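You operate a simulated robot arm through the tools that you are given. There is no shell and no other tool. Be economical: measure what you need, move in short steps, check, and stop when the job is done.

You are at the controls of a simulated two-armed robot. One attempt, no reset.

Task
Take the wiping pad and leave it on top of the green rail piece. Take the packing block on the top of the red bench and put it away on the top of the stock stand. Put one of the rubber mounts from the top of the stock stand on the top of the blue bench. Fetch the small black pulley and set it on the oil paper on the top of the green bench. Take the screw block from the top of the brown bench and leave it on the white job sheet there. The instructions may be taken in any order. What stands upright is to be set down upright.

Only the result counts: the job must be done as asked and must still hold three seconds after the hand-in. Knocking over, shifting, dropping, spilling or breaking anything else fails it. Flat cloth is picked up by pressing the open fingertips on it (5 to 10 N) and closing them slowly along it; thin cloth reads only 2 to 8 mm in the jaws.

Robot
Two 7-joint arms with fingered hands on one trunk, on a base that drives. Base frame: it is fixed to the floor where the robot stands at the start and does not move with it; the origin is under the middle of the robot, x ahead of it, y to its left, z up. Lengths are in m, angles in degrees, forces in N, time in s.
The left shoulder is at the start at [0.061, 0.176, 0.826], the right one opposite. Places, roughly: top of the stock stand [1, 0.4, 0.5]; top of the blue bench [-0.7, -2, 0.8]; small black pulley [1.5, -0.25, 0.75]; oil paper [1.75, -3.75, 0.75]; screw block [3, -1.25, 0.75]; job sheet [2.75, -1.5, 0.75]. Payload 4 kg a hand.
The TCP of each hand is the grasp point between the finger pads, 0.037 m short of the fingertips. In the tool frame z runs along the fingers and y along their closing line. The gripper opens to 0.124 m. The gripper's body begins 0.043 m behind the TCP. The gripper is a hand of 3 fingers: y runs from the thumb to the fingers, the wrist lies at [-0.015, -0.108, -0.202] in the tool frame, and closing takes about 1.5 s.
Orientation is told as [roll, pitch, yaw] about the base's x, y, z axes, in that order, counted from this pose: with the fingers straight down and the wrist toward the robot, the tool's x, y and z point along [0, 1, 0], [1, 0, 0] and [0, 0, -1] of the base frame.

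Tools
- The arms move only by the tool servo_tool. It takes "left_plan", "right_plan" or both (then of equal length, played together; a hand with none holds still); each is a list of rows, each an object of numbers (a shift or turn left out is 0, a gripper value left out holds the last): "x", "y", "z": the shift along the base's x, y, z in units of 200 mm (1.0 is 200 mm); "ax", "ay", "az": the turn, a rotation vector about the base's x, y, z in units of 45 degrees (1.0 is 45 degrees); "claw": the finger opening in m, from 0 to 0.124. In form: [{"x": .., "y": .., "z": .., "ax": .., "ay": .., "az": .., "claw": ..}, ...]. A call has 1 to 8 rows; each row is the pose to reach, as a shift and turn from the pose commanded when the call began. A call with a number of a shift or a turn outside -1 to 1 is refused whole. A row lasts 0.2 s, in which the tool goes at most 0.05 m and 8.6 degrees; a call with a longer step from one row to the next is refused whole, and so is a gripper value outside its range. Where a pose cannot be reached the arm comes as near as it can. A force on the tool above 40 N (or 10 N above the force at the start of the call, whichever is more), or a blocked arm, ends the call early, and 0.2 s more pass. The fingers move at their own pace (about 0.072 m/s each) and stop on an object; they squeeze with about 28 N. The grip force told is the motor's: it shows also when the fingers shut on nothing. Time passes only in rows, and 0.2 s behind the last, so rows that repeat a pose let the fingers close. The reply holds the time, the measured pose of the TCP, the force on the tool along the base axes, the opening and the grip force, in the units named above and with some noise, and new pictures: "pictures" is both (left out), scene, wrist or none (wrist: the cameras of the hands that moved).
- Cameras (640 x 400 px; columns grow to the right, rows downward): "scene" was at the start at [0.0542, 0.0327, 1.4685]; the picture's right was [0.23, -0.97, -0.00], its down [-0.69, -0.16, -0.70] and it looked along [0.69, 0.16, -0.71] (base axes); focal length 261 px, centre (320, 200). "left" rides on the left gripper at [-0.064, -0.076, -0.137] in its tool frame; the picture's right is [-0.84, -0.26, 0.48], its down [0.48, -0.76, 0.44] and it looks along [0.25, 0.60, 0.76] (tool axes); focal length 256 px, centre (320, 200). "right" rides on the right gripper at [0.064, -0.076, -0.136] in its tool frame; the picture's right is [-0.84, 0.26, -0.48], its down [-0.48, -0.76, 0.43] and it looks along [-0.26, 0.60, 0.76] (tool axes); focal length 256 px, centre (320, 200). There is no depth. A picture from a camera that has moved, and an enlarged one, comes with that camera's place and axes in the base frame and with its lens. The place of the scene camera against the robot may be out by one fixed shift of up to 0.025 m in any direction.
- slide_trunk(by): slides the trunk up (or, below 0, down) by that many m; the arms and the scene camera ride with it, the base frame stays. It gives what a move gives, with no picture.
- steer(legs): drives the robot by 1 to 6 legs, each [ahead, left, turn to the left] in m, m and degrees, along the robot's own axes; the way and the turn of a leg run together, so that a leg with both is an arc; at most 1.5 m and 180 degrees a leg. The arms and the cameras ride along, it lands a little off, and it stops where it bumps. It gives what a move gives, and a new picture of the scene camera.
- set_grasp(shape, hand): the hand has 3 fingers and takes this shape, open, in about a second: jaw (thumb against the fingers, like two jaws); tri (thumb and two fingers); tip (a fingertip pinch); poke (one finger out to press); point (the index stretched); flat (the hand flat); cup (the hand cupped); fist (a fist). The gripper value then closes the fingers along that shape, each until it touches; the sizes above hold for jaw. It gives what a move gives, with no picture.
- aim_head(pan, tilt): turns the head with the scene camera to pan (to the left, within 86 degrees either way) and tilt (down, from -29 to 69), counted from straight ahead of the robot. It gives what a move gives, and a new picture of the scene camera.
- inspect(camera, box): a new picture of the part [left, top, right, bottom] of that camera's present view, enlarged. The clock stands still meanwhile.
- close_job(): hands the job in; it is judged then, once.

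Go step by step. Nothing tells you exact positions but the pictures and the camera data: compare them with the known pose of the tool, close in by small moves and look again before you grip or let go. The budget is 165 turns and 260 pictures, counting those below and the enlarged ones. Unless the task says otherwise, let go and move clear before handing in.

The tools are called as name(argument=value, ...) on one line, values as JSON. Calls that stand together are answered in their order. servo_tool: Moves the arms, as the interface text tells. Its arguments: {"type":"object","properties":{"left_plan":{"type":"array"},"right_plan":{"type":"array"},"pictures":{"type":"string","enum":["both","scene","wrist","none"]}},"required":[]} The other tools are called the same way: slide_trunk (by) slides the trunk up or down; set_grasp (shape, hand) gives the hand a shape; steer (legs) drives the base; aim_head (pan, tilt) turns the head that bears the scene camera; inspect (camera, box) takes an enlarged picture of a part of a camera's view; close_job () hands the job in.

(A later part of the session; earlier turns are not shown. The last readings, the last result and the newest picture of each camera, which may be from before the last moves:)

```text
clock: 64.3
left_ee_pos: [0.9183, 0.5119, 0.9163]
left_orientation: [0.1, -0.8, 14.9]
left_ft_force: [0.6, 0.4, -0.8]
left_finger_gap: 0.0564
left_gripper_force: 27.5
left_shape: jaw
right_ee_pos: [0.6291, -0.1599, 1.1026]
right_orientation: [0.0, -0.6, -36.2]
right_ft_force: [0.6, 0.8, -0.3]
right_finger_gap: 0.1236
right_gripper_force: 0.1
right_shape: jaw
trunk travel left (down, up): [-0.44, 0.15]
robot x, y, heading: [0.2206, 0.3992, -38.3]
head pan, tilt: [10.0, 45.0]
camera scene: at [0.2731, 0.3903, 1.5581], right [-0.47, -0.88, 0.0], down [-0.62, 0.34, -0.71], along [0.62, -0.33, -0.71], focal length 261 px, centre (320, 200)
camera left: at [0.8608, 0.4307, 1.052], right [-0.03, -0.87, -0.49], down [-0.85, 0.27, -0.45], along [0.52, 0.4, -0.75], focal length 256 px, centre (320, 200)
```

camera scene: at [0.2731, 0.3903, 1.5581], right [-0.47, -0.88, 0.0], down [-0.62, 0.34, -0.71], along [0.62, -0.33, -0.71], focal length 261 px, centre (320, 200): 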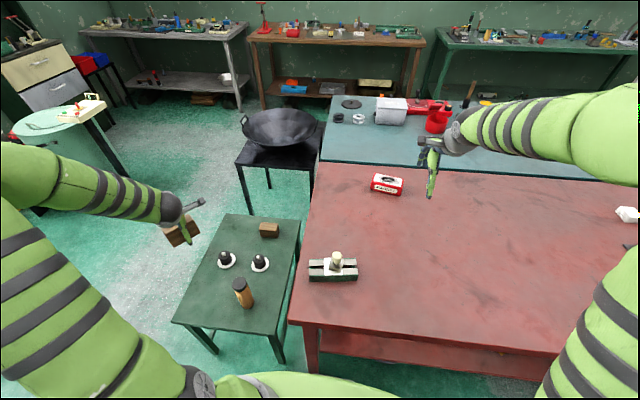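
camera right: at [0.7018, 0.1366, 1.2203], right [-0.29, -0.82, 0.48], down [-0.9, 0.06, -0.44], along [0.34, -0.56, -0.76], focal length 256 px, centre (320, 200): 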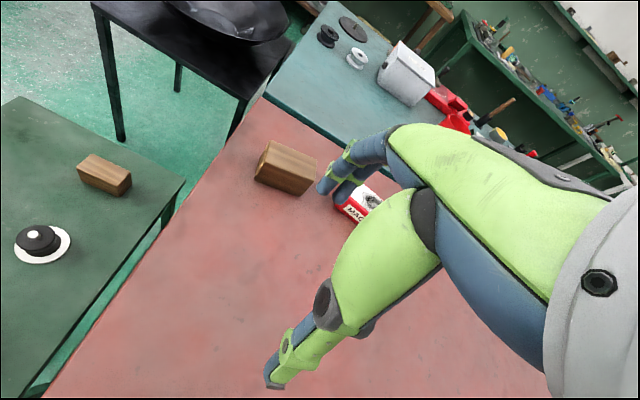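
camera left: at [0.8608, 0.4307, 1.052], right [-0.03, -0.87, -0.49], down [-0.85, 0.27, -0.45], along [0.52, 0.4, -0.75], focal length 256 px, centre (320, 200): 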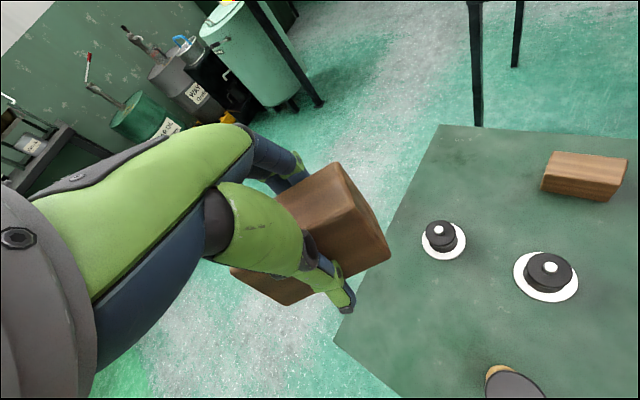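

Now it reaches. Placement spot on the stand ≈(0.910, 0.537) is clear of mounts and cylinder. Lowering in stages.

servo_tool(left_plan=[{"x": -0.02, "y": 0.06, "z": -0.2}, {"x": -0.04, "y": 0.125, "z": -0.4}, {"x": -0.04, "y": 0.125, "z": -0.62}, {"x": -0.04, "y": 0.125, "z": -0.84}, {"x": -0.04, "y": 0.125, "z": -1.0}], pictures="wrist")

servo_tool(left_plan=[{"z": -0.2}, {"z": -0.4}, {"z": -0.5}], pictures="both")

```text
clock: 65.5
left_ee_pos: [0.9122, 0.537, 0.7169]
left_orientation: [0.0, -0.9, 14.7]
left_ft_force: [0.3, -0.5, -1.1]
left_finger_gap: 0.0563
left_gripper_force: 27.8
left_shape: jaw
right_ee_pos: [0.6284, -0.1593, 1.1033]
right_orientation: [0.1, -0.5, -36.2]
right_ft_force: [-0.1, -0.3, 0.4]
right_finger_gap: 0.1237
right_gripper_force: 0.1
right_shape: jaw
trunk travel left (down, up): [-0.44, 0.15]
robot x, y, heading: [0.2222, 0.3959, -38.1]
head pan, tilt: [10.0, 45.0]
camera left: at [0.8536, 0.4558, 0.8512], right [-0.03, -0.87, -0.49], down [-0.85, 0.28, -0.45], along [0.52, 0.4, -0.75], focal length 256 px, centre (320, 200)
```

left: 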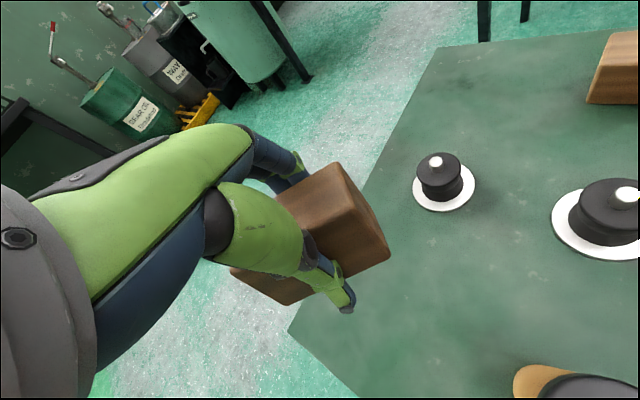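

```text
clock: 66.3
left_ee_pos: [0.9123, 0.5346, 0.615]
left_orientation: [0.1, -0.9, 14.7]
left_ft_force: [-0.5, -0.1, -2.1]
left_finger_gap: 0.0561
left_gripper_force: 28.1
left_shape: jaw
right_ee_pos: [0.6278, -0.16, 1.1025]
right_orientation: [-0.1, -0.6, -36.2]
right_ft_force: [0.6, 0.2, 0.1]
right_finger_gap: 0.1235
right_gripper_force: 0.0
right_shape: jaw
trunk travel left (down, up): [-0.44, 0.15]
robot x, y, heading: [0.2239, 0.3935, -38.2]
head pan, tilt: [10.0, 45.0]
camera scene: at [0.2733, 0.3904, 1.5582], right [-0.47, -0.88, 0.0], down [-0.62, 0.34, -0.71], along [0.62, -0.34, -0.71], focal length 261 px, centre (320, 200)
camera left: at [0.8542, 0.454, 0.7509], right [-0.03, -0.87, -0.49], down [-0.85, 0.28, -0.45], along [0.52, 0.4, -0.75], focal length 256 px, centre (320, 200)
```

scene: 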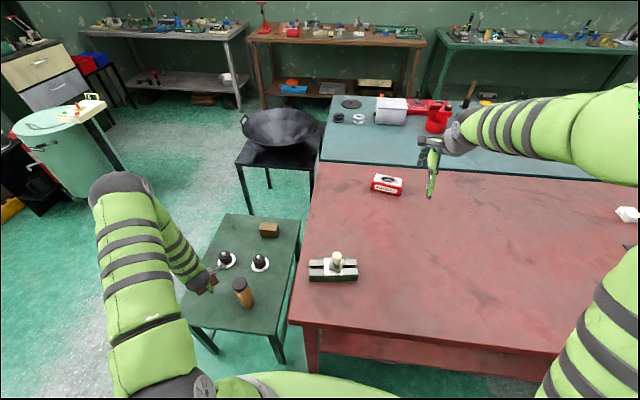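
left: 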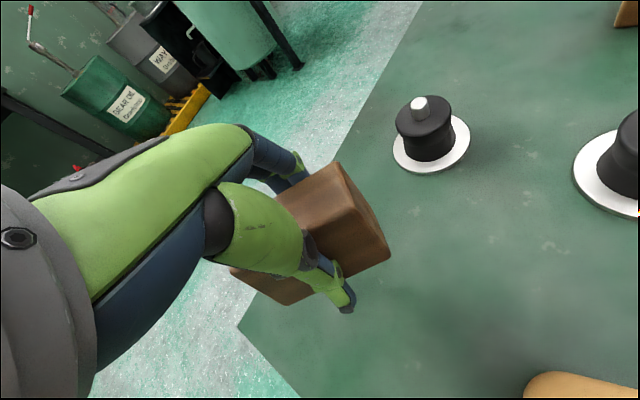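

Well over the stand. Continuing down with small steps to contact.

servo_tool(left_plan=[{"z": -0.15}, {"z": -0.25}, {"z": -0.29}, {"z": -0.32}, {"z": -0.35}, {"z": -0.38}, {"z": -0.4}], pictures="none")

```text
clock: 67.9
left_ee_pos: [0.9125, 0.5365, 0.5403]
left_orientation: [-0.2, -1.3, 14.8]
left_ft_force: [-9.0, -1.8, 37.1]
left_finger_gap: 0.0579
left_gripper_force: 28.1
left_shape: jaw
right_ee_pos: [0.6255, -0.1605, 1.105]
right_orientation: [0.2, -0.7, -36.3]
right_ft_force: [0.1, 0.4, -0.2]
right_finger_gap: 0.1236
right_gripper_force: 0.0
right_shape: jaw
trunk travel left (down, up): [-0.44, 0.15]
robot x, y, heading: [0.2167, 0.3966, -38.1]
head pan, tilt: [10.0, 45.0]
```

Down on the stand. Easing up and opening.

servo_tool(left_plan=[{"z": 0.03}, {"z": 0.035}, {"z": 0.035, "claw": 0.075}, {"z": 0.035, "claw": 0.1}, {"z": 0.035, "claw": 0.124}, {"z": 0.035, "claw": 0.124}, {"z": 0.2, "claw": 0.124}, {"z": 0.4}], pictures="wrist")

servo_tool(left_plan=[{"z": 0.24}, {"z": 0.48}, {"z": 0.72}, {"z": 0.96}], pictures="both")

```text
clock: 69.7
left_ee_pos: [0.9104, 0.5368, 0.6151]
left_orientation: [0.0, -0.8, 14.7]
left_ft_force: [0.1, 0.3, 0.0]
left_finger_gap: 0.1237
left_gripper_force: 0.1
left_shape: jaw
right_ee_pos: [0.6271, -0.159, 1.1029]
right_orientation: [0.2, -0.5, -36.3]
right_ft_force: [-0.7, -0.3, -0.5]
right_finger_gap: 0.1238
right_gripper_force: 0.1
right_shape: jaw
trunk travel left (down, up): [-0.44, 0.15]
robot x, y, heading: [0.2223, 0.3945, -38.3]
head pan, tilt: [10.0, 45.0]
camera left: at [0.8524, 0.4564, 0.7507], right [-0.03, -0.87, -0.49], down [-0.85, 0.28, -0.45], along [0.52, 0.4, -0.75], focal length 256 px, centre (320, 200)
```

left: 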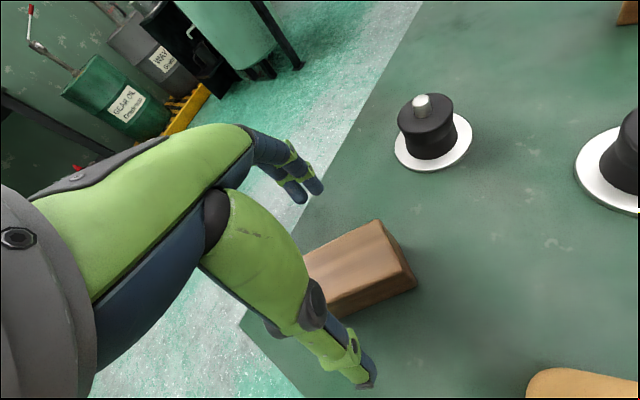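

```text
clock: 70.7
left_ee_pos: [0.9117, 0.5377, 0.8086]
left_orientation: [0.1, -0.7, 14.7]
left_ft_force: [0.3, -0.1, 0.1]
left_finger_gap: 0.1237
left_gripper_force: 0.0
left_shape: jaw
right_ee_pos: [0.6264, -0.1602, 1.1019]
right_orientation: [0.1, -0.6, -36.3]
right_ft_force: [-0.2, -0.5, 0.7]
right_finger_gap: 0.1236
right_gripper_force: 0.1
right_shape: jaw
trunk travel left (down, up): [-0.44, 0.15]
robot x, y, heading: [0.2193, 0.3938, -38.2]
head pan, tilt: [10.0, 45.0]
camera scene: at [0.2722, 0.3903, 1.5581], right [-0.47, -0.88, 0.0], down [-0.62, 0.34, -0.71], along [0.62, -0.34, -0.71], focal length 261 px, centre (320, 200)
camera left: at [0.8531, 0.4568, 0.9445], right [-0.03, -0.87, -0.49], down [-0.85, 0.28, -0.45], along [0.52, 0.4, -0.75], focal length 256 px, centre (320, 200)
```

scene: 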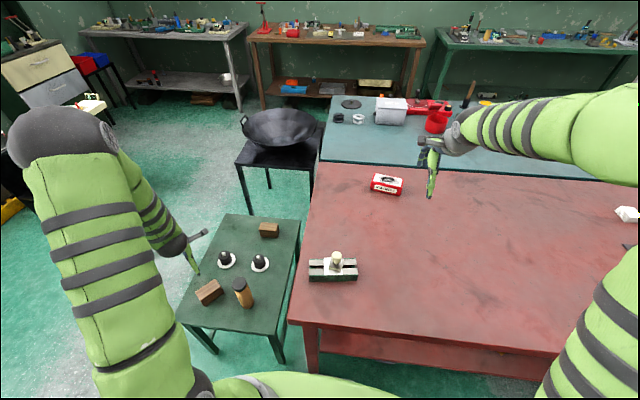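
left: 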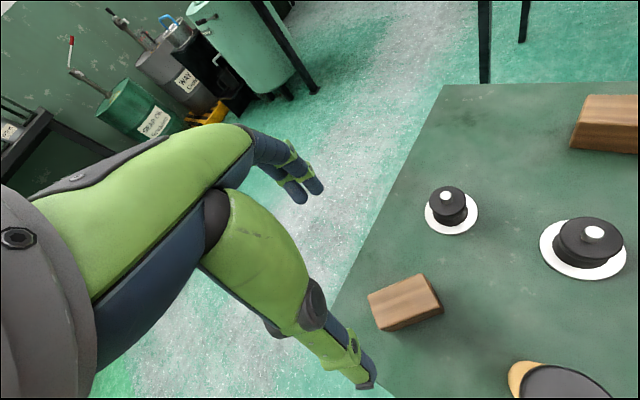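

The block rests on the stand. Next, the far-left rubber mount at ≈(1.05, 0.441), to be taken with the left hand.

servo_tool(left_plan=[{"x": 0.17, "y": -0.12, "z": -0.05}, {"x": 0.35, "y": -0.25, "z": -0.1}, {"x": 0.52, "y": -0.37, "z": -0.2}, {"x": 0.69, "y": -0.485, "z": -0.35}, {"x": 0.69, "y": -0.485, "z": -0.55}, {"x": 0.69, "y": -0.485, "z": -0.75}], pictures="wrist")

```text
refused: row 4 steps farther than a row can; nothing moved
```

servo_tool(left_plan=[{"x": 0.17, "y": -0.12, "z": -0.05}, {"x": 0.35, "y": -0.25, "z": -0.1}, {"x": 0.52, "y": -0.37, "z": -0.2}, {"x": 0.69, "y": -0.485, "z": -0.32}, {"x": 0.69, "y": -0.485, "z": -0.55}, {"x": 0.69, "y": -0.485, "z": -0.75}], pictures="wrist")

inspect(camera="scene", box=[160, 200, 310, 310])

```text
clock: 72.1
left_ee_pos: [1.0479, 0.441, 0.6585]
left_orientation: [0.0, -0.8, 14.7]
left_ft_force: [0.2, -0.2, -0.2]
left_finger_gap: 0.1237
left_gripper_force: 0.1
left_shape: jaw
right_ee_pos: [0.6291, -0.1605, 1.1013]
right_orientation: [0.0, -0.5, -36.3]
right_ft_force: [1.8, -0.5, 0.2]
right_finger_gap: 0.1232
right_gripper_force: 0.1
right_shape: jaw
trunk travel left (down, up): [-0.44, 0.15]
robot x, y, heading: [0.2217, 0.3956, -38.4]
head pan, tilt: [10.0, 45.0]
camera left: at [0.99, 0.3591, 0.7938], right [-0.03, -0.87, -0.49], down [-0.85, 0.28, -0.45], along [0.52, 0.4, -0.75], focal length 256 px, centre (320, 200)
```

left: 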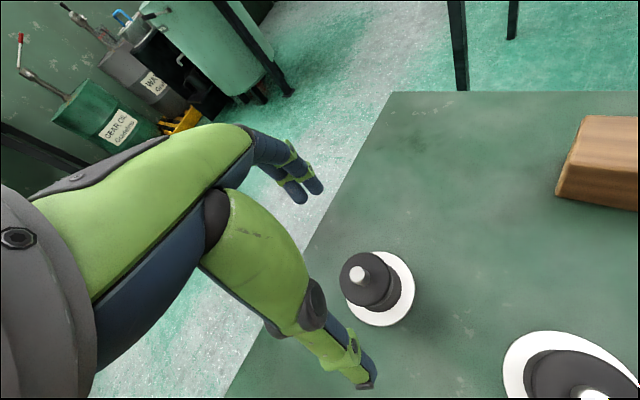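

```text
3.64 times, centred on (235, 255) of scene
camera zoom: at [0.2735, 0.3904, 1.5582], right [-0.47, -0.88, 0.0], down [-0.62, 0.34, -0.71], along [0.62, -0.34, -0.71], focal length 949 px, centre (629, 0)
```

zoom: 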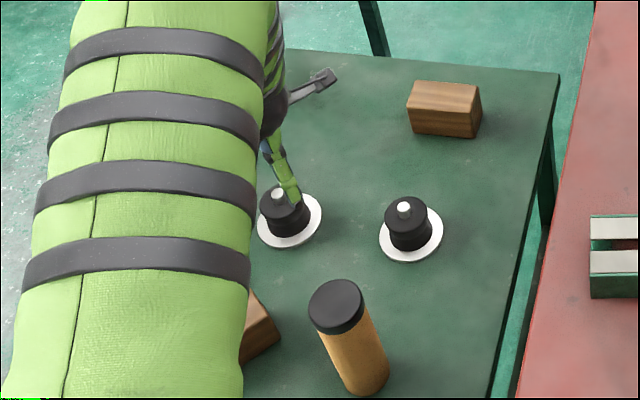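

Centre is (1.052, 0.441). Lowering onto the black body, tips above the flange.

servo_tool(left_plan=[{"x": 0.02, "z": -0.2}, {"x": 0.02, "z": -0.4}, {"x": 0.02, "z": -0.49}], pictures="wrist")

inspect(camera="scene", box=[205, 230, 285, 280])

```text
clock: 72.9
left_ee_pos: [1.0529, 0.4379, 0.561]
left_orientation: [0.1, -0.8, 14.7]
left_ft_force: [-0.1, 0.3, 0.5]
left_finger_gap: 0.1236
left_gripper_force: 0.1
left_shape: jaw
right_ee_pos: [0.628, -0.161, 1.1025]
right_orientation: [0.0, -0.7, -36.3]
right_ft_force: [0.2, 0.9, 0.3]
right_finger_gap: 0.1236
right_gripper_force: 0.0
right_shape: jaw
trunk travel left (down, up): [-0.44, 0.15]
robot x, y, heading: [0.2191, 0.393, -38.0]
head pan, tilt: [10.0, 45.0]
camera left: at [0.9944, 0.3569, 0.6963], right [-0.03, -0.87, -0.49], down [-0.85, 0.28, -0.45], along [0.52, 0.4, -0.75], focal length 256 px, centre (320, 200)
```

left: 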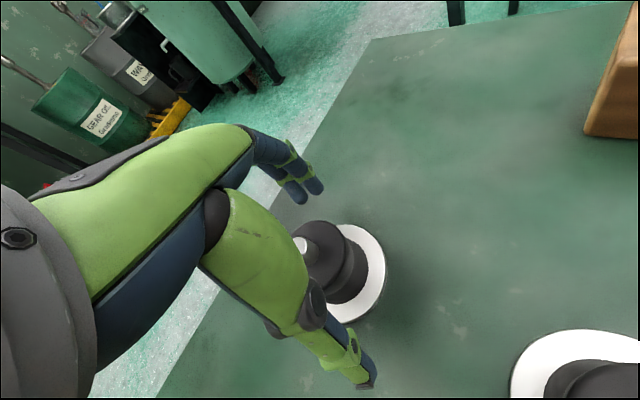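

```text
8.00 times, centred on (245, 255) of scene
camera zoom: at [0.2731, 0.3903, 1.5582], right [-0.47, -0.88, 0.0], down [-0.62, 0.34, -0.71], along [0.62, -0.34, -0.71], focal length 2088 px, centre (920, -240)
```

zoom: 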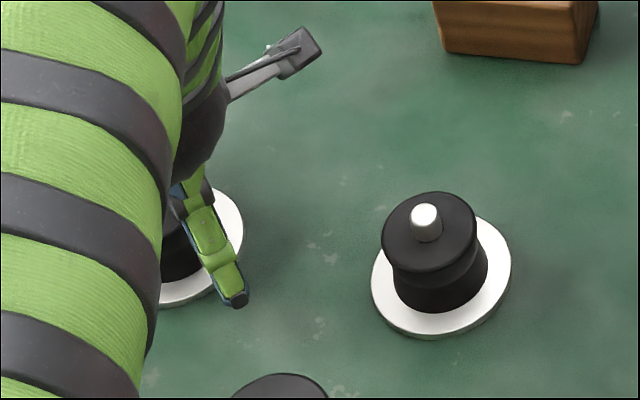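

Closing on the mount.

servo_tool(left_plan=[{"claw": 0.08}, {"claw": 0.05}, {"claw": 0.03}, {"claw": 0.02}, {"claw": 0.02}, {"claw": 0.02}, {"claw": 0.02}], pictures="wrist")

servo_tool(left_plan=[{"z": 0.05}, {"z": 0.2}, {"z": 0.35}], pictures="wrist")

inspect(camera="scene", box=[190, 210, 310, 290])

```text
clock: 74.5
left_ee_pos: [1.0527, 0.4393, 0.5621]
left_orientation: [-0.1, -0.9, 14.7]
left_ft_force: [-3.7, -1.6, 6.4]
left_finger_gap: 0.0563
left_gripper_force: 27.9
left_shape: jaw
right_ee_pos: [0.6269, -0.1589, 1.102]
right_orientation: [0.1, -0.6, -36.3]
right_ft_force: [0.2, -0.2, 0.6]
right_finger_gap: 0.1238
right_gripper_force: 0.1
right_shape: jaw
trunk travel left (down, up): [-0.44, 0.15]
robot x, y, heading: [0.2204, 0.3933, -38.3]
head pan, tilt: [10.0, 45.0]
camera left: at [0.994, 0.3568, 0.697], right [-0.03, -0.87, -0.49], down [-0.85, 0.28, -0.45], along [0.52, 0.4, -0.75], focal length 256 px, centre (320, 200)
```

left: 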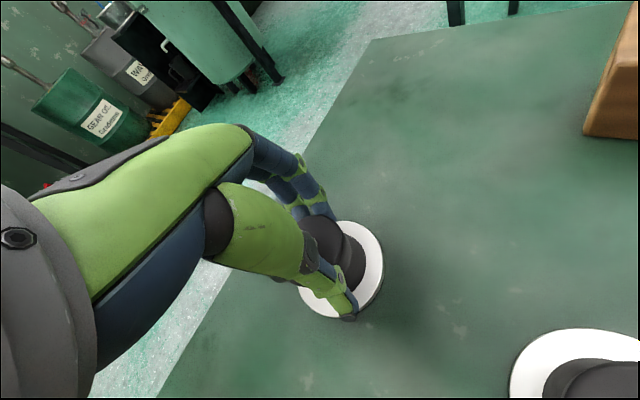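

```text
clock: 75.3
left_ee_pos: [1.0511, 0.4402, 0.6314]
left_orientation: [0.1, -0.7, 14.8]
left_ft_force: [0.0, -0.5, -3.4]
left_finger_gap: 0.0546
left_gripper_force: 27.3
left_shape: jaw
right_ee_pos: [0.627, -0.1594, 1.1022]
right_orientation: [0.0, -0.6, -36.2]
right_ft_force: [-1.1, 0.1, -0.7]
right_finger_gap: 0.1235
right_gripper_force: 0.2
right_shape: jaw
trunk travel left (down, up): [-0.44, 0.15]
robot x, y, heading: [0.2186, 0.3962, -38.3]
head pan, tilt: [10.0, 45.0]
camera left: at [0.9938, 0.3586, 0.7662], right [-0.03, -0.87, -0.49], down [-0.85, 0.28, -0.45], along [0.52, 0.4, -0.75], focal length 256 px, centre (320, 200)
```

left: 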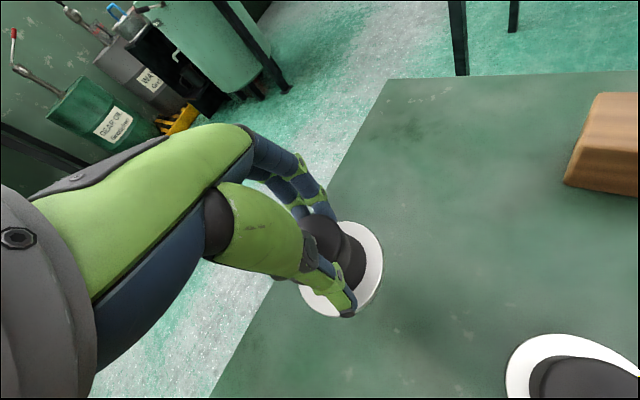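

```text
5.00 times, centred on (250, 250) of scene
camera zoom: at [0.2729, 0.3904, 1.558], right [-0.47, -0.88, 0.0], down [-0.62, 0.34, -0.71], along [0.62, -0.34, -0.71], focal length 1305 px, centre (670, -50)
```

zoom: 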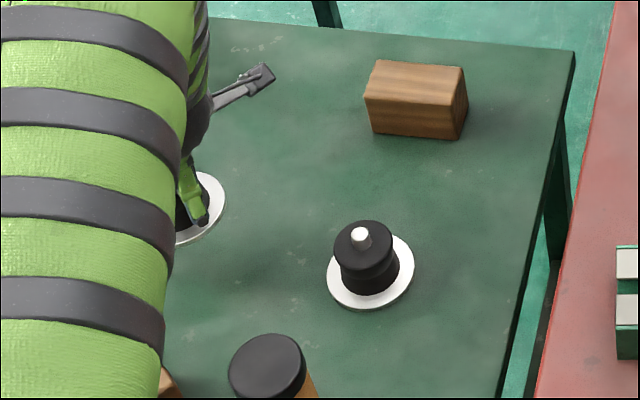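

The mount is held with its flange, upright. Raising it and drawing the hand in before driving.

servo_tool(left_plan=[{"z": 0.24}, {"z": 0.48}, {"z": 0.72}, {"z": 0.96}], pictures="none")

servo_tool(left_plan=[{"z": 0.24}, {"z": 0.48}, {"z": 0.72}, {"z": 0.96}, {"z": 1.0, "x": -0.15, "y": 0.1}, {"z": 1.0, "x": -0.3, "y": 0.2}, {"z": 1.0, "x": -0.45, "y": 0.3}, {"z": 1.0, "x": -0.6, "y": 0.3}], pictures="wrist")

steer(legs=[[-0.45, 0, 0]])

aim_head(pan=-60, tilt=35)

```text
clock: 76.3
left_ee_pos: [1.0504, 0.4396, 0.8251]
left_orientation: [0.0, -0.7, 14.7]
left_ft_force: [0.0, 0.3, -4.3]
left_finger_gap: 0.0542
left_gripper_force: 28.1
left_shape: jaw
right_ee_pos: [0.6263, -0.1598, 1.1021]
right_orientation: [-0.1, -0.5, -36.3]
right_ft_force: [-0.5, 0.3, 0.1]
right_finger_gap: 0.1235
right_gripper_force: 0.1
right_shape: jaw
trunk travel left (down, up): [-0.44, 0.15]
robot x, y, heading: [0.2179, 0.3963, -38.2]
head pan, tilt: [10.0, 45.0]
```

```text
clock: 78.1
left_ee_pos: [0.9315, 0.4988, 1.0257]
left_orientation: [-0.1, -0.9, 14.7]
left_ft_force: [0.1, 0.0, -3.8]
left_finger_gap: 0.0541
left_gripper_force: 27.7
left_shape: jaw
right_ee_pos: [0.6267, -0.1596, 1.1039]
right_orientation: [0.1, -0.6, -36.3]
right_ft_force: [0.0, -0.1, 0.2]
right_finger_gap: 0.1237
right_gripper_force: 0.1
right_shape: jaw
trunk travel left (down, up): [-0.44, 0.15]
robot x, y, heading: [0.2182, 0.3977, -38.1]
head pan, tilt: [10.0, 45.0]
camera left: at [0.8729, 0.4184, 1.161], right [-0.03, -0.87, -0.49], down [-0.85, 0.28, -0.45], along [0.52, 0.4, -0.75], focal length 256 px, centre (320, 200)
```

left: 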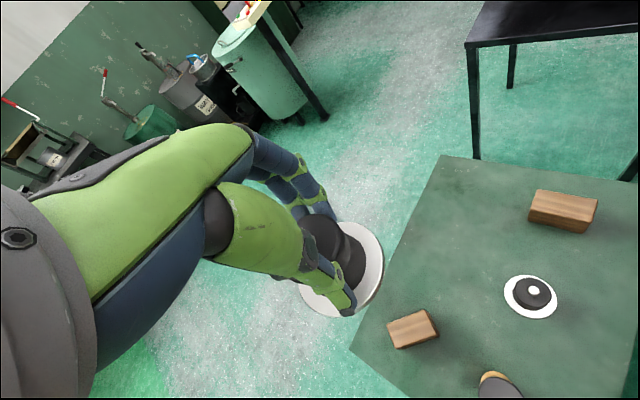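

```text
clock: 80.8
left_ee_pos: [0.5797, 0.7782, 1.0258]
left_orientation: [0.0, -0.9, 14.9]
left_ft_force: [-0.2, 0.9, -3.5]
left_finger_gap: 0.0538
left_gripper_force: 27.7
left_shape: jaw
right_ee_pos: [0.2773, 0.1183, 1.1037]
right_orientation: [0.0, -0.6, -36.0]
right_ft_force: [-1.0, 0.9, -0.9]
right_finger_gap: 0.1236
right_gripper_force: 0.1
right_shape: jaw
trunk travel left (down, up): [-0.44, 0.15]
robot x, y, heading: [-0.1295, 0.6697, -38.2]
head pan, tilt: [10.0, 45.0]
camera scene: at [-0.0787, 0.6676, 1.5582], right [-0.47, -0.88, 0.0], down [-0.62, 0.33, -0.71], along [0.62, -0.33, -0.71], focal length 261 px, centre (320, 200)
```

scene: 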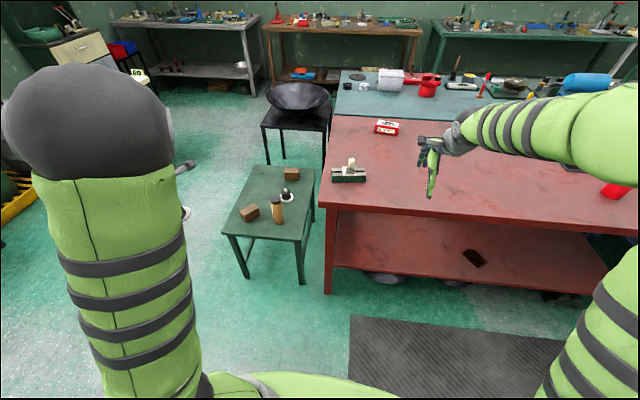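

```text
clock: 82.2
left_ee_pos: [0.5814, 0.7788, 1.0253]
left_orientation: [-0.1, -0.7, 14.8]
left_ft_force: [0.1, -0.2, -4.0]
left_finger_gap: 0.0539
left_gripper_force: 28.1
left_shape: jaw
right_ee_pos: [0.278, 0.1179, 1.1027]
right_orientation: [0.0, -0.6, -36.1]
right_ft_force: [-0.3, -0.2, 0.1]
right_finger_gap: 0.1237
right_gripper_force: 0.0
right_shape: jaw
trunk travel left (down, up): [-0.44, 0.15]
robot x, y, heading: [-0.1269, 0.6703, -38.0]
head pan, tilt: [-60.0, 35.0]
camera scene: at [-0.1622, 0.6183, 1.5729], right [-0.99, 0.14, 0.0], down [0.08, 0.57, -0.82], along [-0.12, -0.81, -0.57], focal length 261 px, centre (320, 200)
```

scene: 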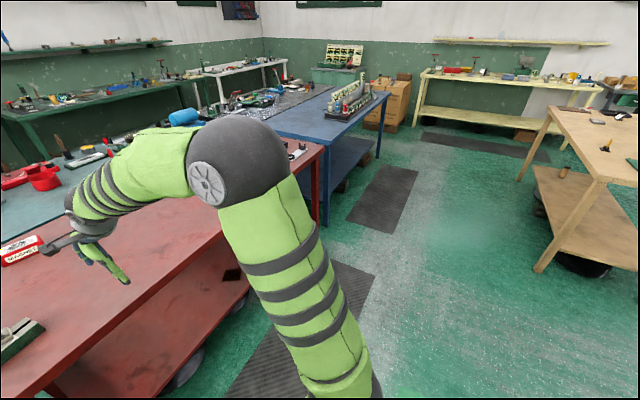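

The blue bench lies beyond the red one's right end with free top near its left part. Sliding right along the aisle.

steer(legs=[[0, -1.2, 0], [0, -1.1, 0]])

aim_head(pan=0, tilt=45)

```text
clock: 93.5
left_ee_pos: [-0.8516, -1.0285, 1.0253]
left_orientation: [0.0, -0.7, 15.1]
left_ft_force: [0.5, -0.4, -3.2]
left_finger_gap: 0.0536
left_gripper_force: 27.9
left_shape: jaw
right_ee_pos: [-1.1522, -1.6895, 1.1023]
right_orientation: [0.0, -0.6, -35.9]
right_ft_force: [0.2, 0.0, -0.8]
right_finger_gap: 0.1237
right_gripper_force: 0.1
right_shape: jaw
trunk travel left (down, up): [-0.44, 0.15]
robot x, y, heading: [-1.5603, -1.1359, -38.4]
head pan, tilt: [-60.0, 35.0]
camera scene: at [-1.5938, -1.1909, 1.5729], right [-0.99, 0.14, 0.0], down [0.08, 0.57, -0.82], along [-0.11, -0.81, -0.57], focal length 261 px, centre (320, 200)
```

scene: 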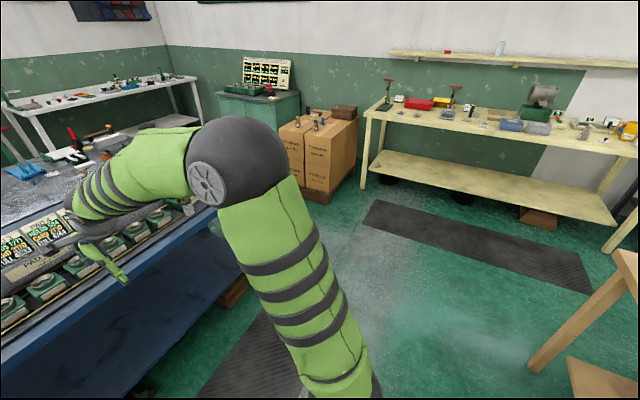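

```text
clock: 94.8
left_ee_pos: [-0.8522, -1.0282, 1.0256]
left_orientation: [0.0, -0.7, 15.1]
left_ft_force: [0.4, -0.9, -4.2]
left_finger_gap: 0.0538
left_gripper_force: 28.0
left_shape: jaw
right_ee_pos: [-1.1516, -1.6888, 1.1034]
right_orientation: [0.0, -0.5, -35.8]
right_ft_force: [-0.7, 0.0, 0.1]
right_finger_gap: 0.1235
right_gripper_force: 0.1
right_shape: jaw
trunk travel left (down, up): [-0.44, 0.15]
robot x, y, heading: [-1.564, -1.1387, -38.0]
head pan, tilt: [0.0, 45.0]
camera scene: at [-1.5173, -1.1534, 1.5581], right [-0.62, -0.79, 0.0], down [-0.56, 0.44, -0.71], along [0.56, -0.44, -0.71], focal length 261 px, centre (320, 200)
```

scene: 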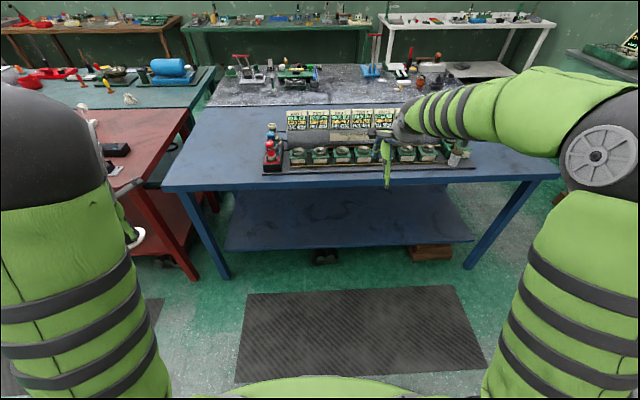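

The free area is the left part of the blue bench, about (−0.416, −1.452). First I draw the right hand back and bring the left hand (mount) in front, then drive to the spot.

servo_tool(left_plan=[{"x": -0.12, "y": -0.16, "az": -0.1}, {"x": -0.24, "y": -0.32, "az": -0.22}, {"x": -0.36, "y": -0.48, "az": -0.34}, {"x": -0.48, "y": -0.64, "az": -0.46}, {"x": -0.6, "y": -0.8, "az": -0.58}, {"x": -0.7, "y": -0.95, "az": -0.7}, {"x": -0.8, "y": -1.0, "az": -0.8}, {"x": -0.85, "y": -1.0, "az": -0.89}], right_plan=[{"x": -0.1, "y": 0.06, "z": 0.05}, {"x": -0.2, "y": 0.12, "z": 0.1}, {"x": -0.3, "y": 0.18, "z": 0.15}, {"x": -0.4, "y": 0.24, "z": 0.2}, {"x": -0.5, "y": 0.3, "z": 0.25}, {"x": -0.6, "y": 0.36, "z": 0.3}, {"x": -0.7, "y": 0.36, "z": 0.35}, {"x": -0.8, "y": 0.36, "z": 0.4}], pictures="scene")

```text
clock: 96.7
left_ee_pos: [-1.0209, -1.2273, 1.0254]
left_orientation: [0.0, -0.9, -25.0]
left_ft_force: [0.9, 0.0, -2.8]
left_finger_gap: 0.0539
left_gripper_force: 27.5
left_shape: jaw
right_ee_pos: [-1.312, -1.6184, 1.1832]
right_orientation: [0.0, -0.6, -35.9]
right_ft_force: [0.7, -0.3, -0.9]
right_finger_gap: 0.1237
right_gripper_force: 0.1
right_shape: jaw
trunk travel left (down, up): [-0.44, 0.15]
robot x, y, heading: [-1.5586, -1.1342, -37.8]
head pan, tilt: [0.0, 45.0]
camera scene: at [-1.5179, -1.153, 1.5581], right [-0.61, -0.79, 0.0], down [-0.56, 0.43, -0.71], along [0.56, -0.43, -0.71], focal length 261 px, centre (320, 200)
```

scene: 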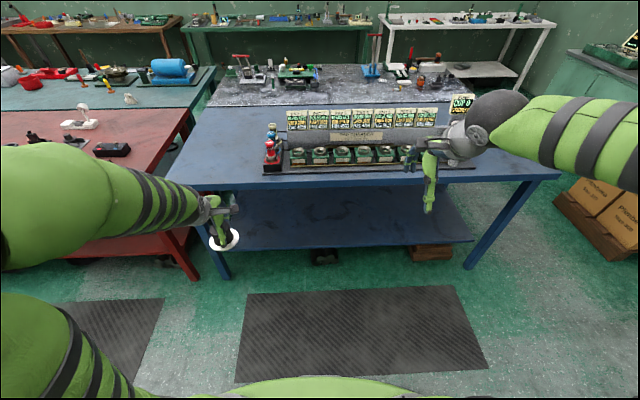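

Driving left 0.19 m, then ahead 0.42 m.

steer(legs=[[0, 0.19, 0], [0.42, 0, 0]])

inspect(camera="left", box=[0, 0, 640, 400])

```text
clock: 100.4
left_ee_pos: [-0.5739, -1.3332, 1.0258]
left_orientation: [0.0, -0.9, -24.6]
left_ft_force: [-0.2, 0.5, -3.4]
left_finger_gap: 0.0536
left_gripper_force: 28.0
left_shape: jaw
right_ee_pos: [-0.861, -1.7227, 1.1838]
right_orientation: [0.0, -0.5, -35.5]
right_ft_force: [0.2, 0.9, 0.6]
right_finger_gap: 0.1238
right_gripper_force: 0.1
right_shape: jaw
trunk travel left (down, up): [-0.44, 0.15]
robot x, y, heading: [-1.115, -1.2464, -37.7]
head pan, tilt: [0.0, 45.0]
camera scene: at [-1.0703, -1.2603, 1.5581], right [-0.61, -0.79, 0.0], down [-0.56, 0.43, -0.71], along [0.56, -0.43, -0.71], focal length 261 px, centre (320, 200)
```

scene: 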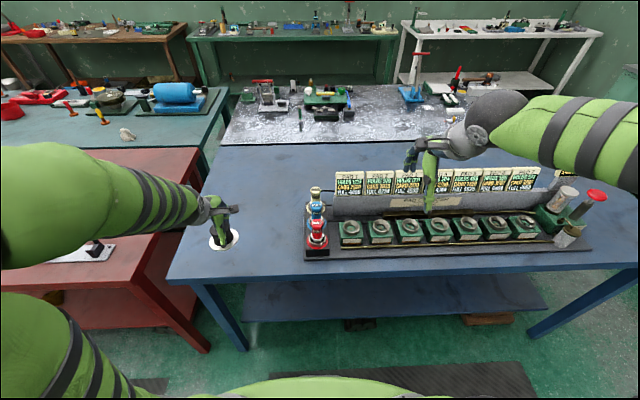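

```text
1.00 times, centred on (320, 200) of left
camera zoom: at [-0.6704, -1.3575, 1.161], right [-0.58, -0.66, -0.49], down [-0.48, 0.75, -0.44], along [0.66, -0.02, -0.75], focal length 256 px, centre (320, 200)
```

zoom: 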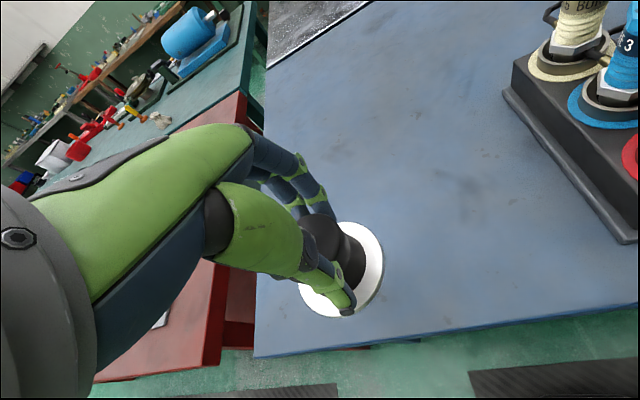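

The mount can go about 12 cm further in, at (−0.477, −1.404), well clear of edges and device. Moving and lowering.

servo_tool(left_plan=[{"x": 0.16, "y": -0.12}, {"x": 0.32, "y": -0.24}, {"x": 0.485, "y": -0.355}, {"x": 0.485, "y": -0.355, "z": -0.2}, {"x": 0.485, "y": -0.355, "z": -0.35}, {"x": 0.485, "y": -0.355, "z": -0.45}], pictures="wrist")

inspect(camera="scene", box=[170, 170, 320, 270])

```text
clock: 101.8
left_ee_pos: [-0.4748, -1.4008, 0.9368]
left_orientation: [0.0, -0.7, -24.6]
left_ft_force: [-0.3, -0.2, -3.1]
left_finger_gap: 0.0532
left_gripper_force: 28.3
left_shape: jaw
right_ee_pos: [-0.8614, -1.7234, 1.1842]
right_orientation: [0.0, -0.5, -35.4]
right_ft_force: [-0.3, -0.4, 0.8]
right_finger_gap: 0.1235
right_gripper_force: 0.0
right_shape: jaw
trunk travel left (down, up): [-0.44, 0.15]
robot x, y, heading: [-1.1193, -1.2464, -37.8]
head pan, tilt: [0.0, 45.0]
camera left: at [-0.5717, -1.4264, 1.0723], right [-0.58, -0.66, -0.49], down [-0.48, 0.75, -0.45], along [0.66, -0.02, -0.75], focal length 256 px, centre (320, 200)
```

left: 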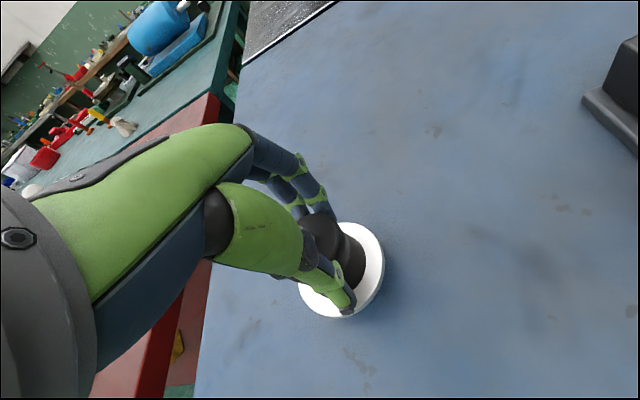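

```text
4.00 times, centred on (245, 220) of scene
camera zoom: at [-1.0706, -1.26, 1.5581], right [-0.61, -0.79, 0.0], down [-0.56, 0.43, -0.71], along [0.56, -0.43, -0.71], focal length 1044 px, centre (620, 120)
```

zoom: 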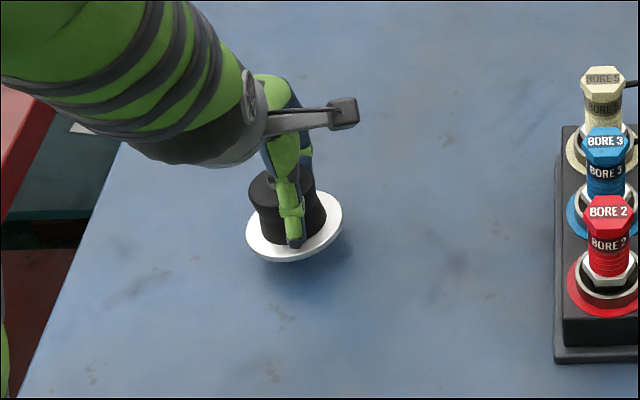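

Close above the surface now. Lowering in small steps until contact.

servo_tool(left_plan=[{"z": -0.04}, {"z": -0.08}, {"z": -0.11}, {"z": -0.14}, {"z": -0.17}, {"z": -0.2}, {"z": -0.23}, {"z": -0.26}], pictures="none")

```text
clock: 103.0
left_ee_pos: [-0.4758, -1.4045, 0.9085]
left_orientation: [-0.4, -1.6, -24.7]
left_ft_force: [-11.8, 6.6, 27.5]
left_finger_gap: 0.0574
left_gripper_force: 27.8
left_shape: jaw
right_ee_pos: [-0.8637, -1.7221, 1.1844]
right_orientation: [0.1, -0.6, -35.5]
right_ft_force: [0.1, -0.1, 0.0]
right_finger_gap: 0.1237
right_gripper_force: 0.0
right_shape: jaw
trunk travel left (down, up): [-0.44, 0.15]
robot x, y, heading: [-1.115, -1.2415, -37.5]
head pan, tilt: [0.0, 45.0]
stopped in row 6 (left hand): the force on the tool passed its limit (the readings are from after the stop); the commanded pose is now the measured one
```

Contact. Releasing and rising.

servo_tool(left_plan=[{"z": 0.01}, {"z": 0.015}, {"z": 0.015, "claw": 0.07}, {"z": 0.015, "claw": 0.1}, {"z": 0.015, "claw": 0.124}, {"z": 0.015, "claw": 0.124}, {"z": 0.2, "claw": 0.124}, {"z": 0.4}], pictures="wrist")

servo_tool(left_plan=[{"z": 0.2}, {"z": 0.4}, {"z": 0.5, "x": -0.2, "y": 0.1}], pictures="none")

inspect(camera="scene", box=[170, 170, 320, 270])

```text
clock: 104.8
left_ee_pos: [-0.4747, -1.4036, 0.9866]
left_orientation: [-0.3, -1.2, -24.4]
left_ft_force: [-0.4, 0.2, -0.3]
left_finger_gap: 0.1237
left_gripper_force: 0.1
left_shape: jaw
right_ee_pos: [-0.861, -1.7235, 1.1849]
right_orientation: [0.0, -0.6, -35.5]
right_ft_force: [-0.3, 0.7, -0.2]
right_finger_gap: 0.1234
right_gripper_force: 0.1
right_shape: jaw
trunk travel left (down, up): [-0.44, 0.15]
robot x, y, heading: [-1.1168, -1.2419, -37.6]
head pan, tilt: [0.0, 45.0]
camera left: at [-0.5733, -1.4286, 1.1213], right [-0.57, -0.66, -0.49], down [-0.48, 0.75, -0.45], along [0.66, -0.03, -0.75], focal length 256 px, centre (320, 200)
```

left: 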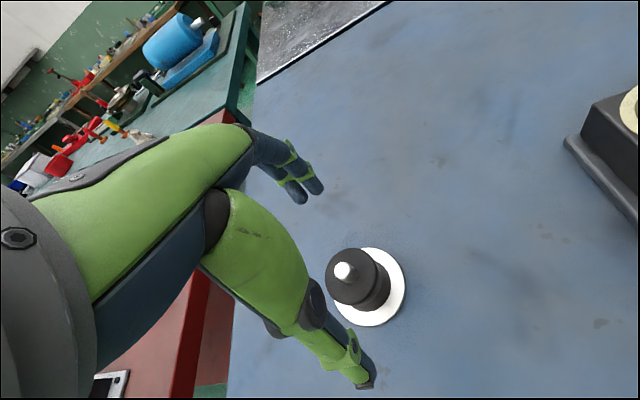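

```text
clock: 105.6
left_ee_pos: [-0.5159, -1.3828, 1.0849]
left_orientation: [-0.2, -1.4, -24.5]
left_ft_force: [0.3, -0.3, 0.1]
left_finger_gap: 0.1238
left_gripper_force: 0.0
left_shape: jaw
right_ee_pos: [-0.8627, -1.7228, 1.1846]
right_orientation: [0.1, -0.7, -35.6]
right_ft_force: [-0.4, 0.5, 0.5]
right_finger_gap: 0.1239
right_gripper_force: 0.1
right_shape: jaw
trunk travel left (down, up): [-0.44, 0.15]
robot x, y, heading: [-1.1142, -1.2447, -37.4]
head pan, tilt: [0.0, 45.0]
```

```text
4.00 times, centred on (245, 220) of scene
camera zoom: at [-1.0727, -1.2591, 1.5582], right [-0.61, -0.79, 0.0], down [-0.56, 0.43, -0.71], along [0.56, -0.43, -0.71], focal length 1044 px, centre (620, 120)
```

zoom: 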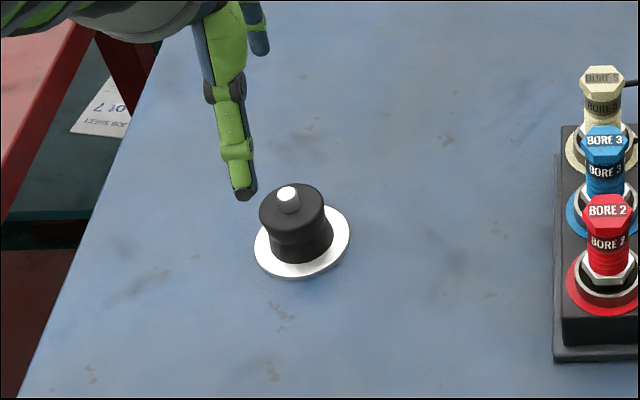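

The mount stands upright on the blue bench. Now I drive back around the left end toward the aisle behind the teal table for the pulley.

steer(legs=[[-0.5, 0, 0], [0, 1.4, 0], [0, 1.4, 0], [0, 0.45, 0]])

aim_head(pan=0, tilt=30)

```text
clock: 124.0
left_ee_pos: [1.0888, 1.4934, 1.0851]
left_orientation: [-0.2, -1.3, -24.4]
left_ft_force: [-0.1, 0.0, 0.2]
left_finger_gap: 0.1236
left_gripper_force: 0.0
left_shape: jaw
right_ee_pos: [0.7415, 1.1527, 1.1834]
right_orientation: [-0.1, -0.6, -35.3]
right_ft_force: [0.4, 0.4, -0.2]
right_finger_gap: 0.1237
right_gripper_force: 0.0
right_shape: jaw
trunk travel left (down, up): [-0.44, 0.15]
robot x, y, heading: [0.4871, 1.6323, -37.4]
head pan, tilt: [0.0, 45.0]
camera scene: at [0.5314, 1.6153, 1.5581], right [-0.61, -0.79, 0.0], down [-0.56, 0.43, -0.71], along [0.56, -0.43, -0.71], focal length 261 px, centre (320, 200)
```

scene: 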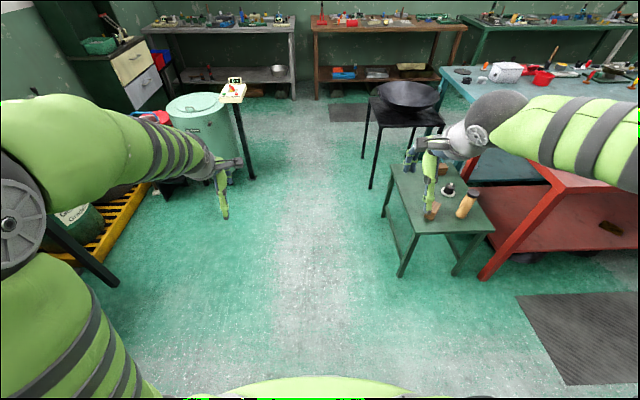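

```text
clock: 124.8
left_ee_pos: [1.0878, 1.4925, 1.0845]
left_orientation: [-0.2, -1.4, -24.4]
left_ft_force: [-0.1, -0.4, -0.1]
left_finger_gap: 0.1238
left_gripper_force: 0.0
left_shape: jaw
right_ee_pos: [0.7427, 1.1515, 1.1833]
right_orientation: [0.1, -0.6, -35.3]
right_ft_force: [-0.4, 0.4, -0.3]
right_finger_gap: 0.1236
right_gripper_force: 0.0
right_shape: jaw
trunk travel left (down, up): [-0.44, 0.15]
robot x, y, heading: [0.4886, 1.632, -37.5]
head pan, tilt: [0.0, 30.0]
camera scene: at [0.5382, 1.6092, 1.5807], right [-0.61, -0.79, 0.0], down [-0.4, 0.3, -0.87], along [0.69, -0.53, -0.5], focal length 261 px, centre (320, 200)
```

scene: 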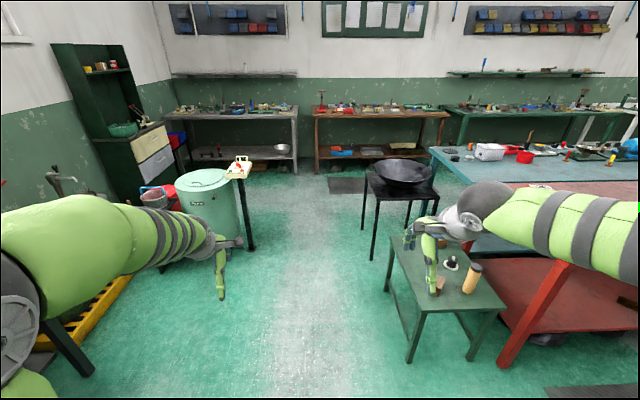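

The corridor between wok table and post is narrow for my elbows, so I'll turn right 90° (facing the tables) and slide left through it.

steer(legs=[[0, 0, -90], [0, 1.3, 0], [0, 1.3, 0]])

aim_head(pan=45, tilt=30)

```text
clock: 141.3
left_ee_pos: [2.3331, -0.6078, 1.0849]
left_orientation: [-0.1, -1.3, -117.4]
left_ft_force: [-0.3, -0.5, 0.6]
left_finger_gap: 0.1238
left_gripper_force: 0.0
left_shape: jaw
right_ee_pos: [2.0108, -0.246, 1.1845]
right_orientation: [0.0, -0.6, -128.3]
right_ft_force: [0.6, 0.2, 0.8]
right_finger_gap: 0.1238
right_gripper_force: 0.1
right_shape: jaw
trunk travel left (down, up): [-0.44, 0.15]
robot x, y, heading: [2.501, -0.013, -130.4]
head pan, tilt: [0.0, 30.0]
camera scene: at [2.4666, -0.0443, 1.5807], right [-0.76, 0.65, 0.0], down [0.32, 0.38, -0.87], along [-0.56, -0.66, -0.5], focal length 261 px, centre (320, 200)
```

scene: 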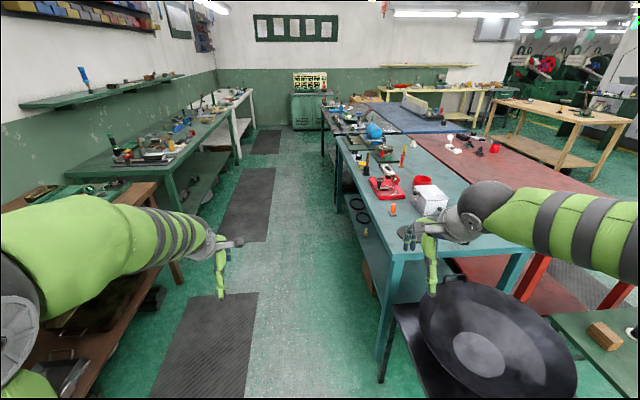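

```text
clock: 142.4
left_ee_pos: [2.333, -0.6077, 1.0851]
left_orientation: [-0.2, -1.3, -117.5]
left_ft_force: [-1.0, 0.0, 0.4]
left_finger_gap: 0.1239
left_gripper_force: 0.0
left_shape: jaw
right_ee_pos: [2.0114, -0.2448, 1.1839]
right_orientation: [0.0, -0.5, -128.3]
right_ft_force: [0.5, 0.1, 0.7]
right_finger_gap: 0.1238
right_gripper_force: 0.0
right_shape: jaw
trunk travel left (down, up): [-0.44, 0.15]
robot x, y, heading: [2.5024, -0.0129, -130.2]
head pan, tilt: [45.0, 30.0]
camera scene: at [2.5322, -0.0654, 1.5807], right [-1.0, -0.08, 0.0], down [-0.04, 0.5, -0.87], along [0.07, -0.86, -0.5], focal length 261 px, centre (320, 200)
```

scene: 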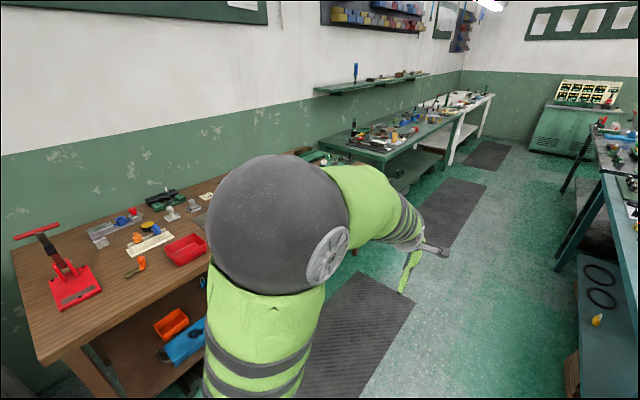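

A clear aisle: teal table on one side, brown and green benches on the other. I'll step left, turn to face the teal table's back edge and slide to the pulley.

steer(legs=[[0, 0.25, 0], [0, 0, -88], [0, 0.75, 0]])

aim_head(pan=0, tilt=45)

```text
clock: 151.6
left_ee_pos: [1.6377, -0.6096, 1.0847]
left_orientation: [-0.1, -1.2, 154.8]
left_ft_force: [0.0, 0.3, 0.2]
left_finger_gap: 0.1238
left_gripper_force: 0.0
left_shape: jaw
right_ee_pos: [1.989, -0.2729, 1.1835]
right_orientation: [-0.1, -0.6, 143.8]
right_ft_force: [-0.2, -0.8, -0.5]
right_finger_gap: 0.1234
right_gripper_force: 0.1
right_shape: jaw
trunk travel left (down, up): [-0.44, 0.15]
robot x, y, heading: [2.2418, -0.754, 141.8]
head pan, tilt: [45.0, 30.0]
camera scene: at [2.1758, -0.7683, 1.5807], right [-0.12, 0.99, 0.0], down [0.5, 0.06, -0.87], along [-0.86, -0.1, -0.5], focal length 261 px, centre (320, 200)
```

scene: 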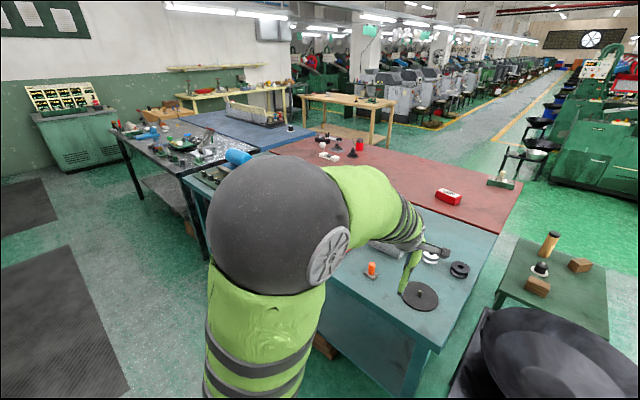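

```text
clock: 152.7
left_ee_pos: [1.6383, -0.609, 1.0857]
left_orientation: [-0.3, -1.3, 154.8]
left_ft_force: [-0.2, 0.2, 0.0]
left_finger_gap: 0.1235
left_gripper_force: 0.1
left_shape: jaw
right_ee_pos: [1.9889, -0.2721, 1.1837]
right_orientation: [0.0, -0.6, 143.8]
right_ft_force: [0.7, 0.5, 1.0]
right_finger_gap: 0.1241
right_gripper_force: 0.0
right_shape: jaw
trunk travel left (down, up): [-0.44, 0.15]
robot x, y, heading: [2.2368, -0.7562, 141.7]
head pan, tilt: [0.0, 45.0]
camera scene: at [2.2019, -0.707, 1.5582], right [0.62, 0.79, 0.0], down [0.56, -0.44, -0.71], along [-0.56, 0.44, -0.71], focal length 261 px, centre (320, 200)
```

scene: 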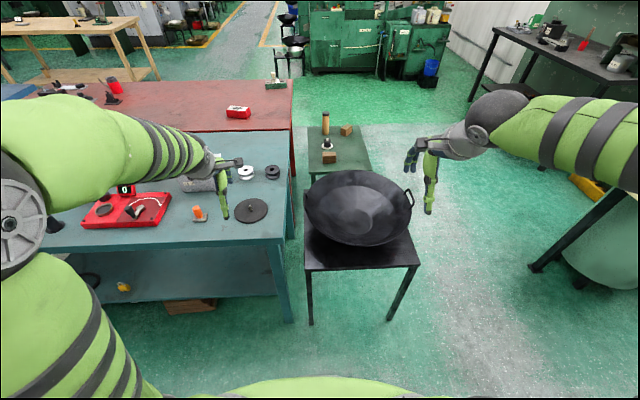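

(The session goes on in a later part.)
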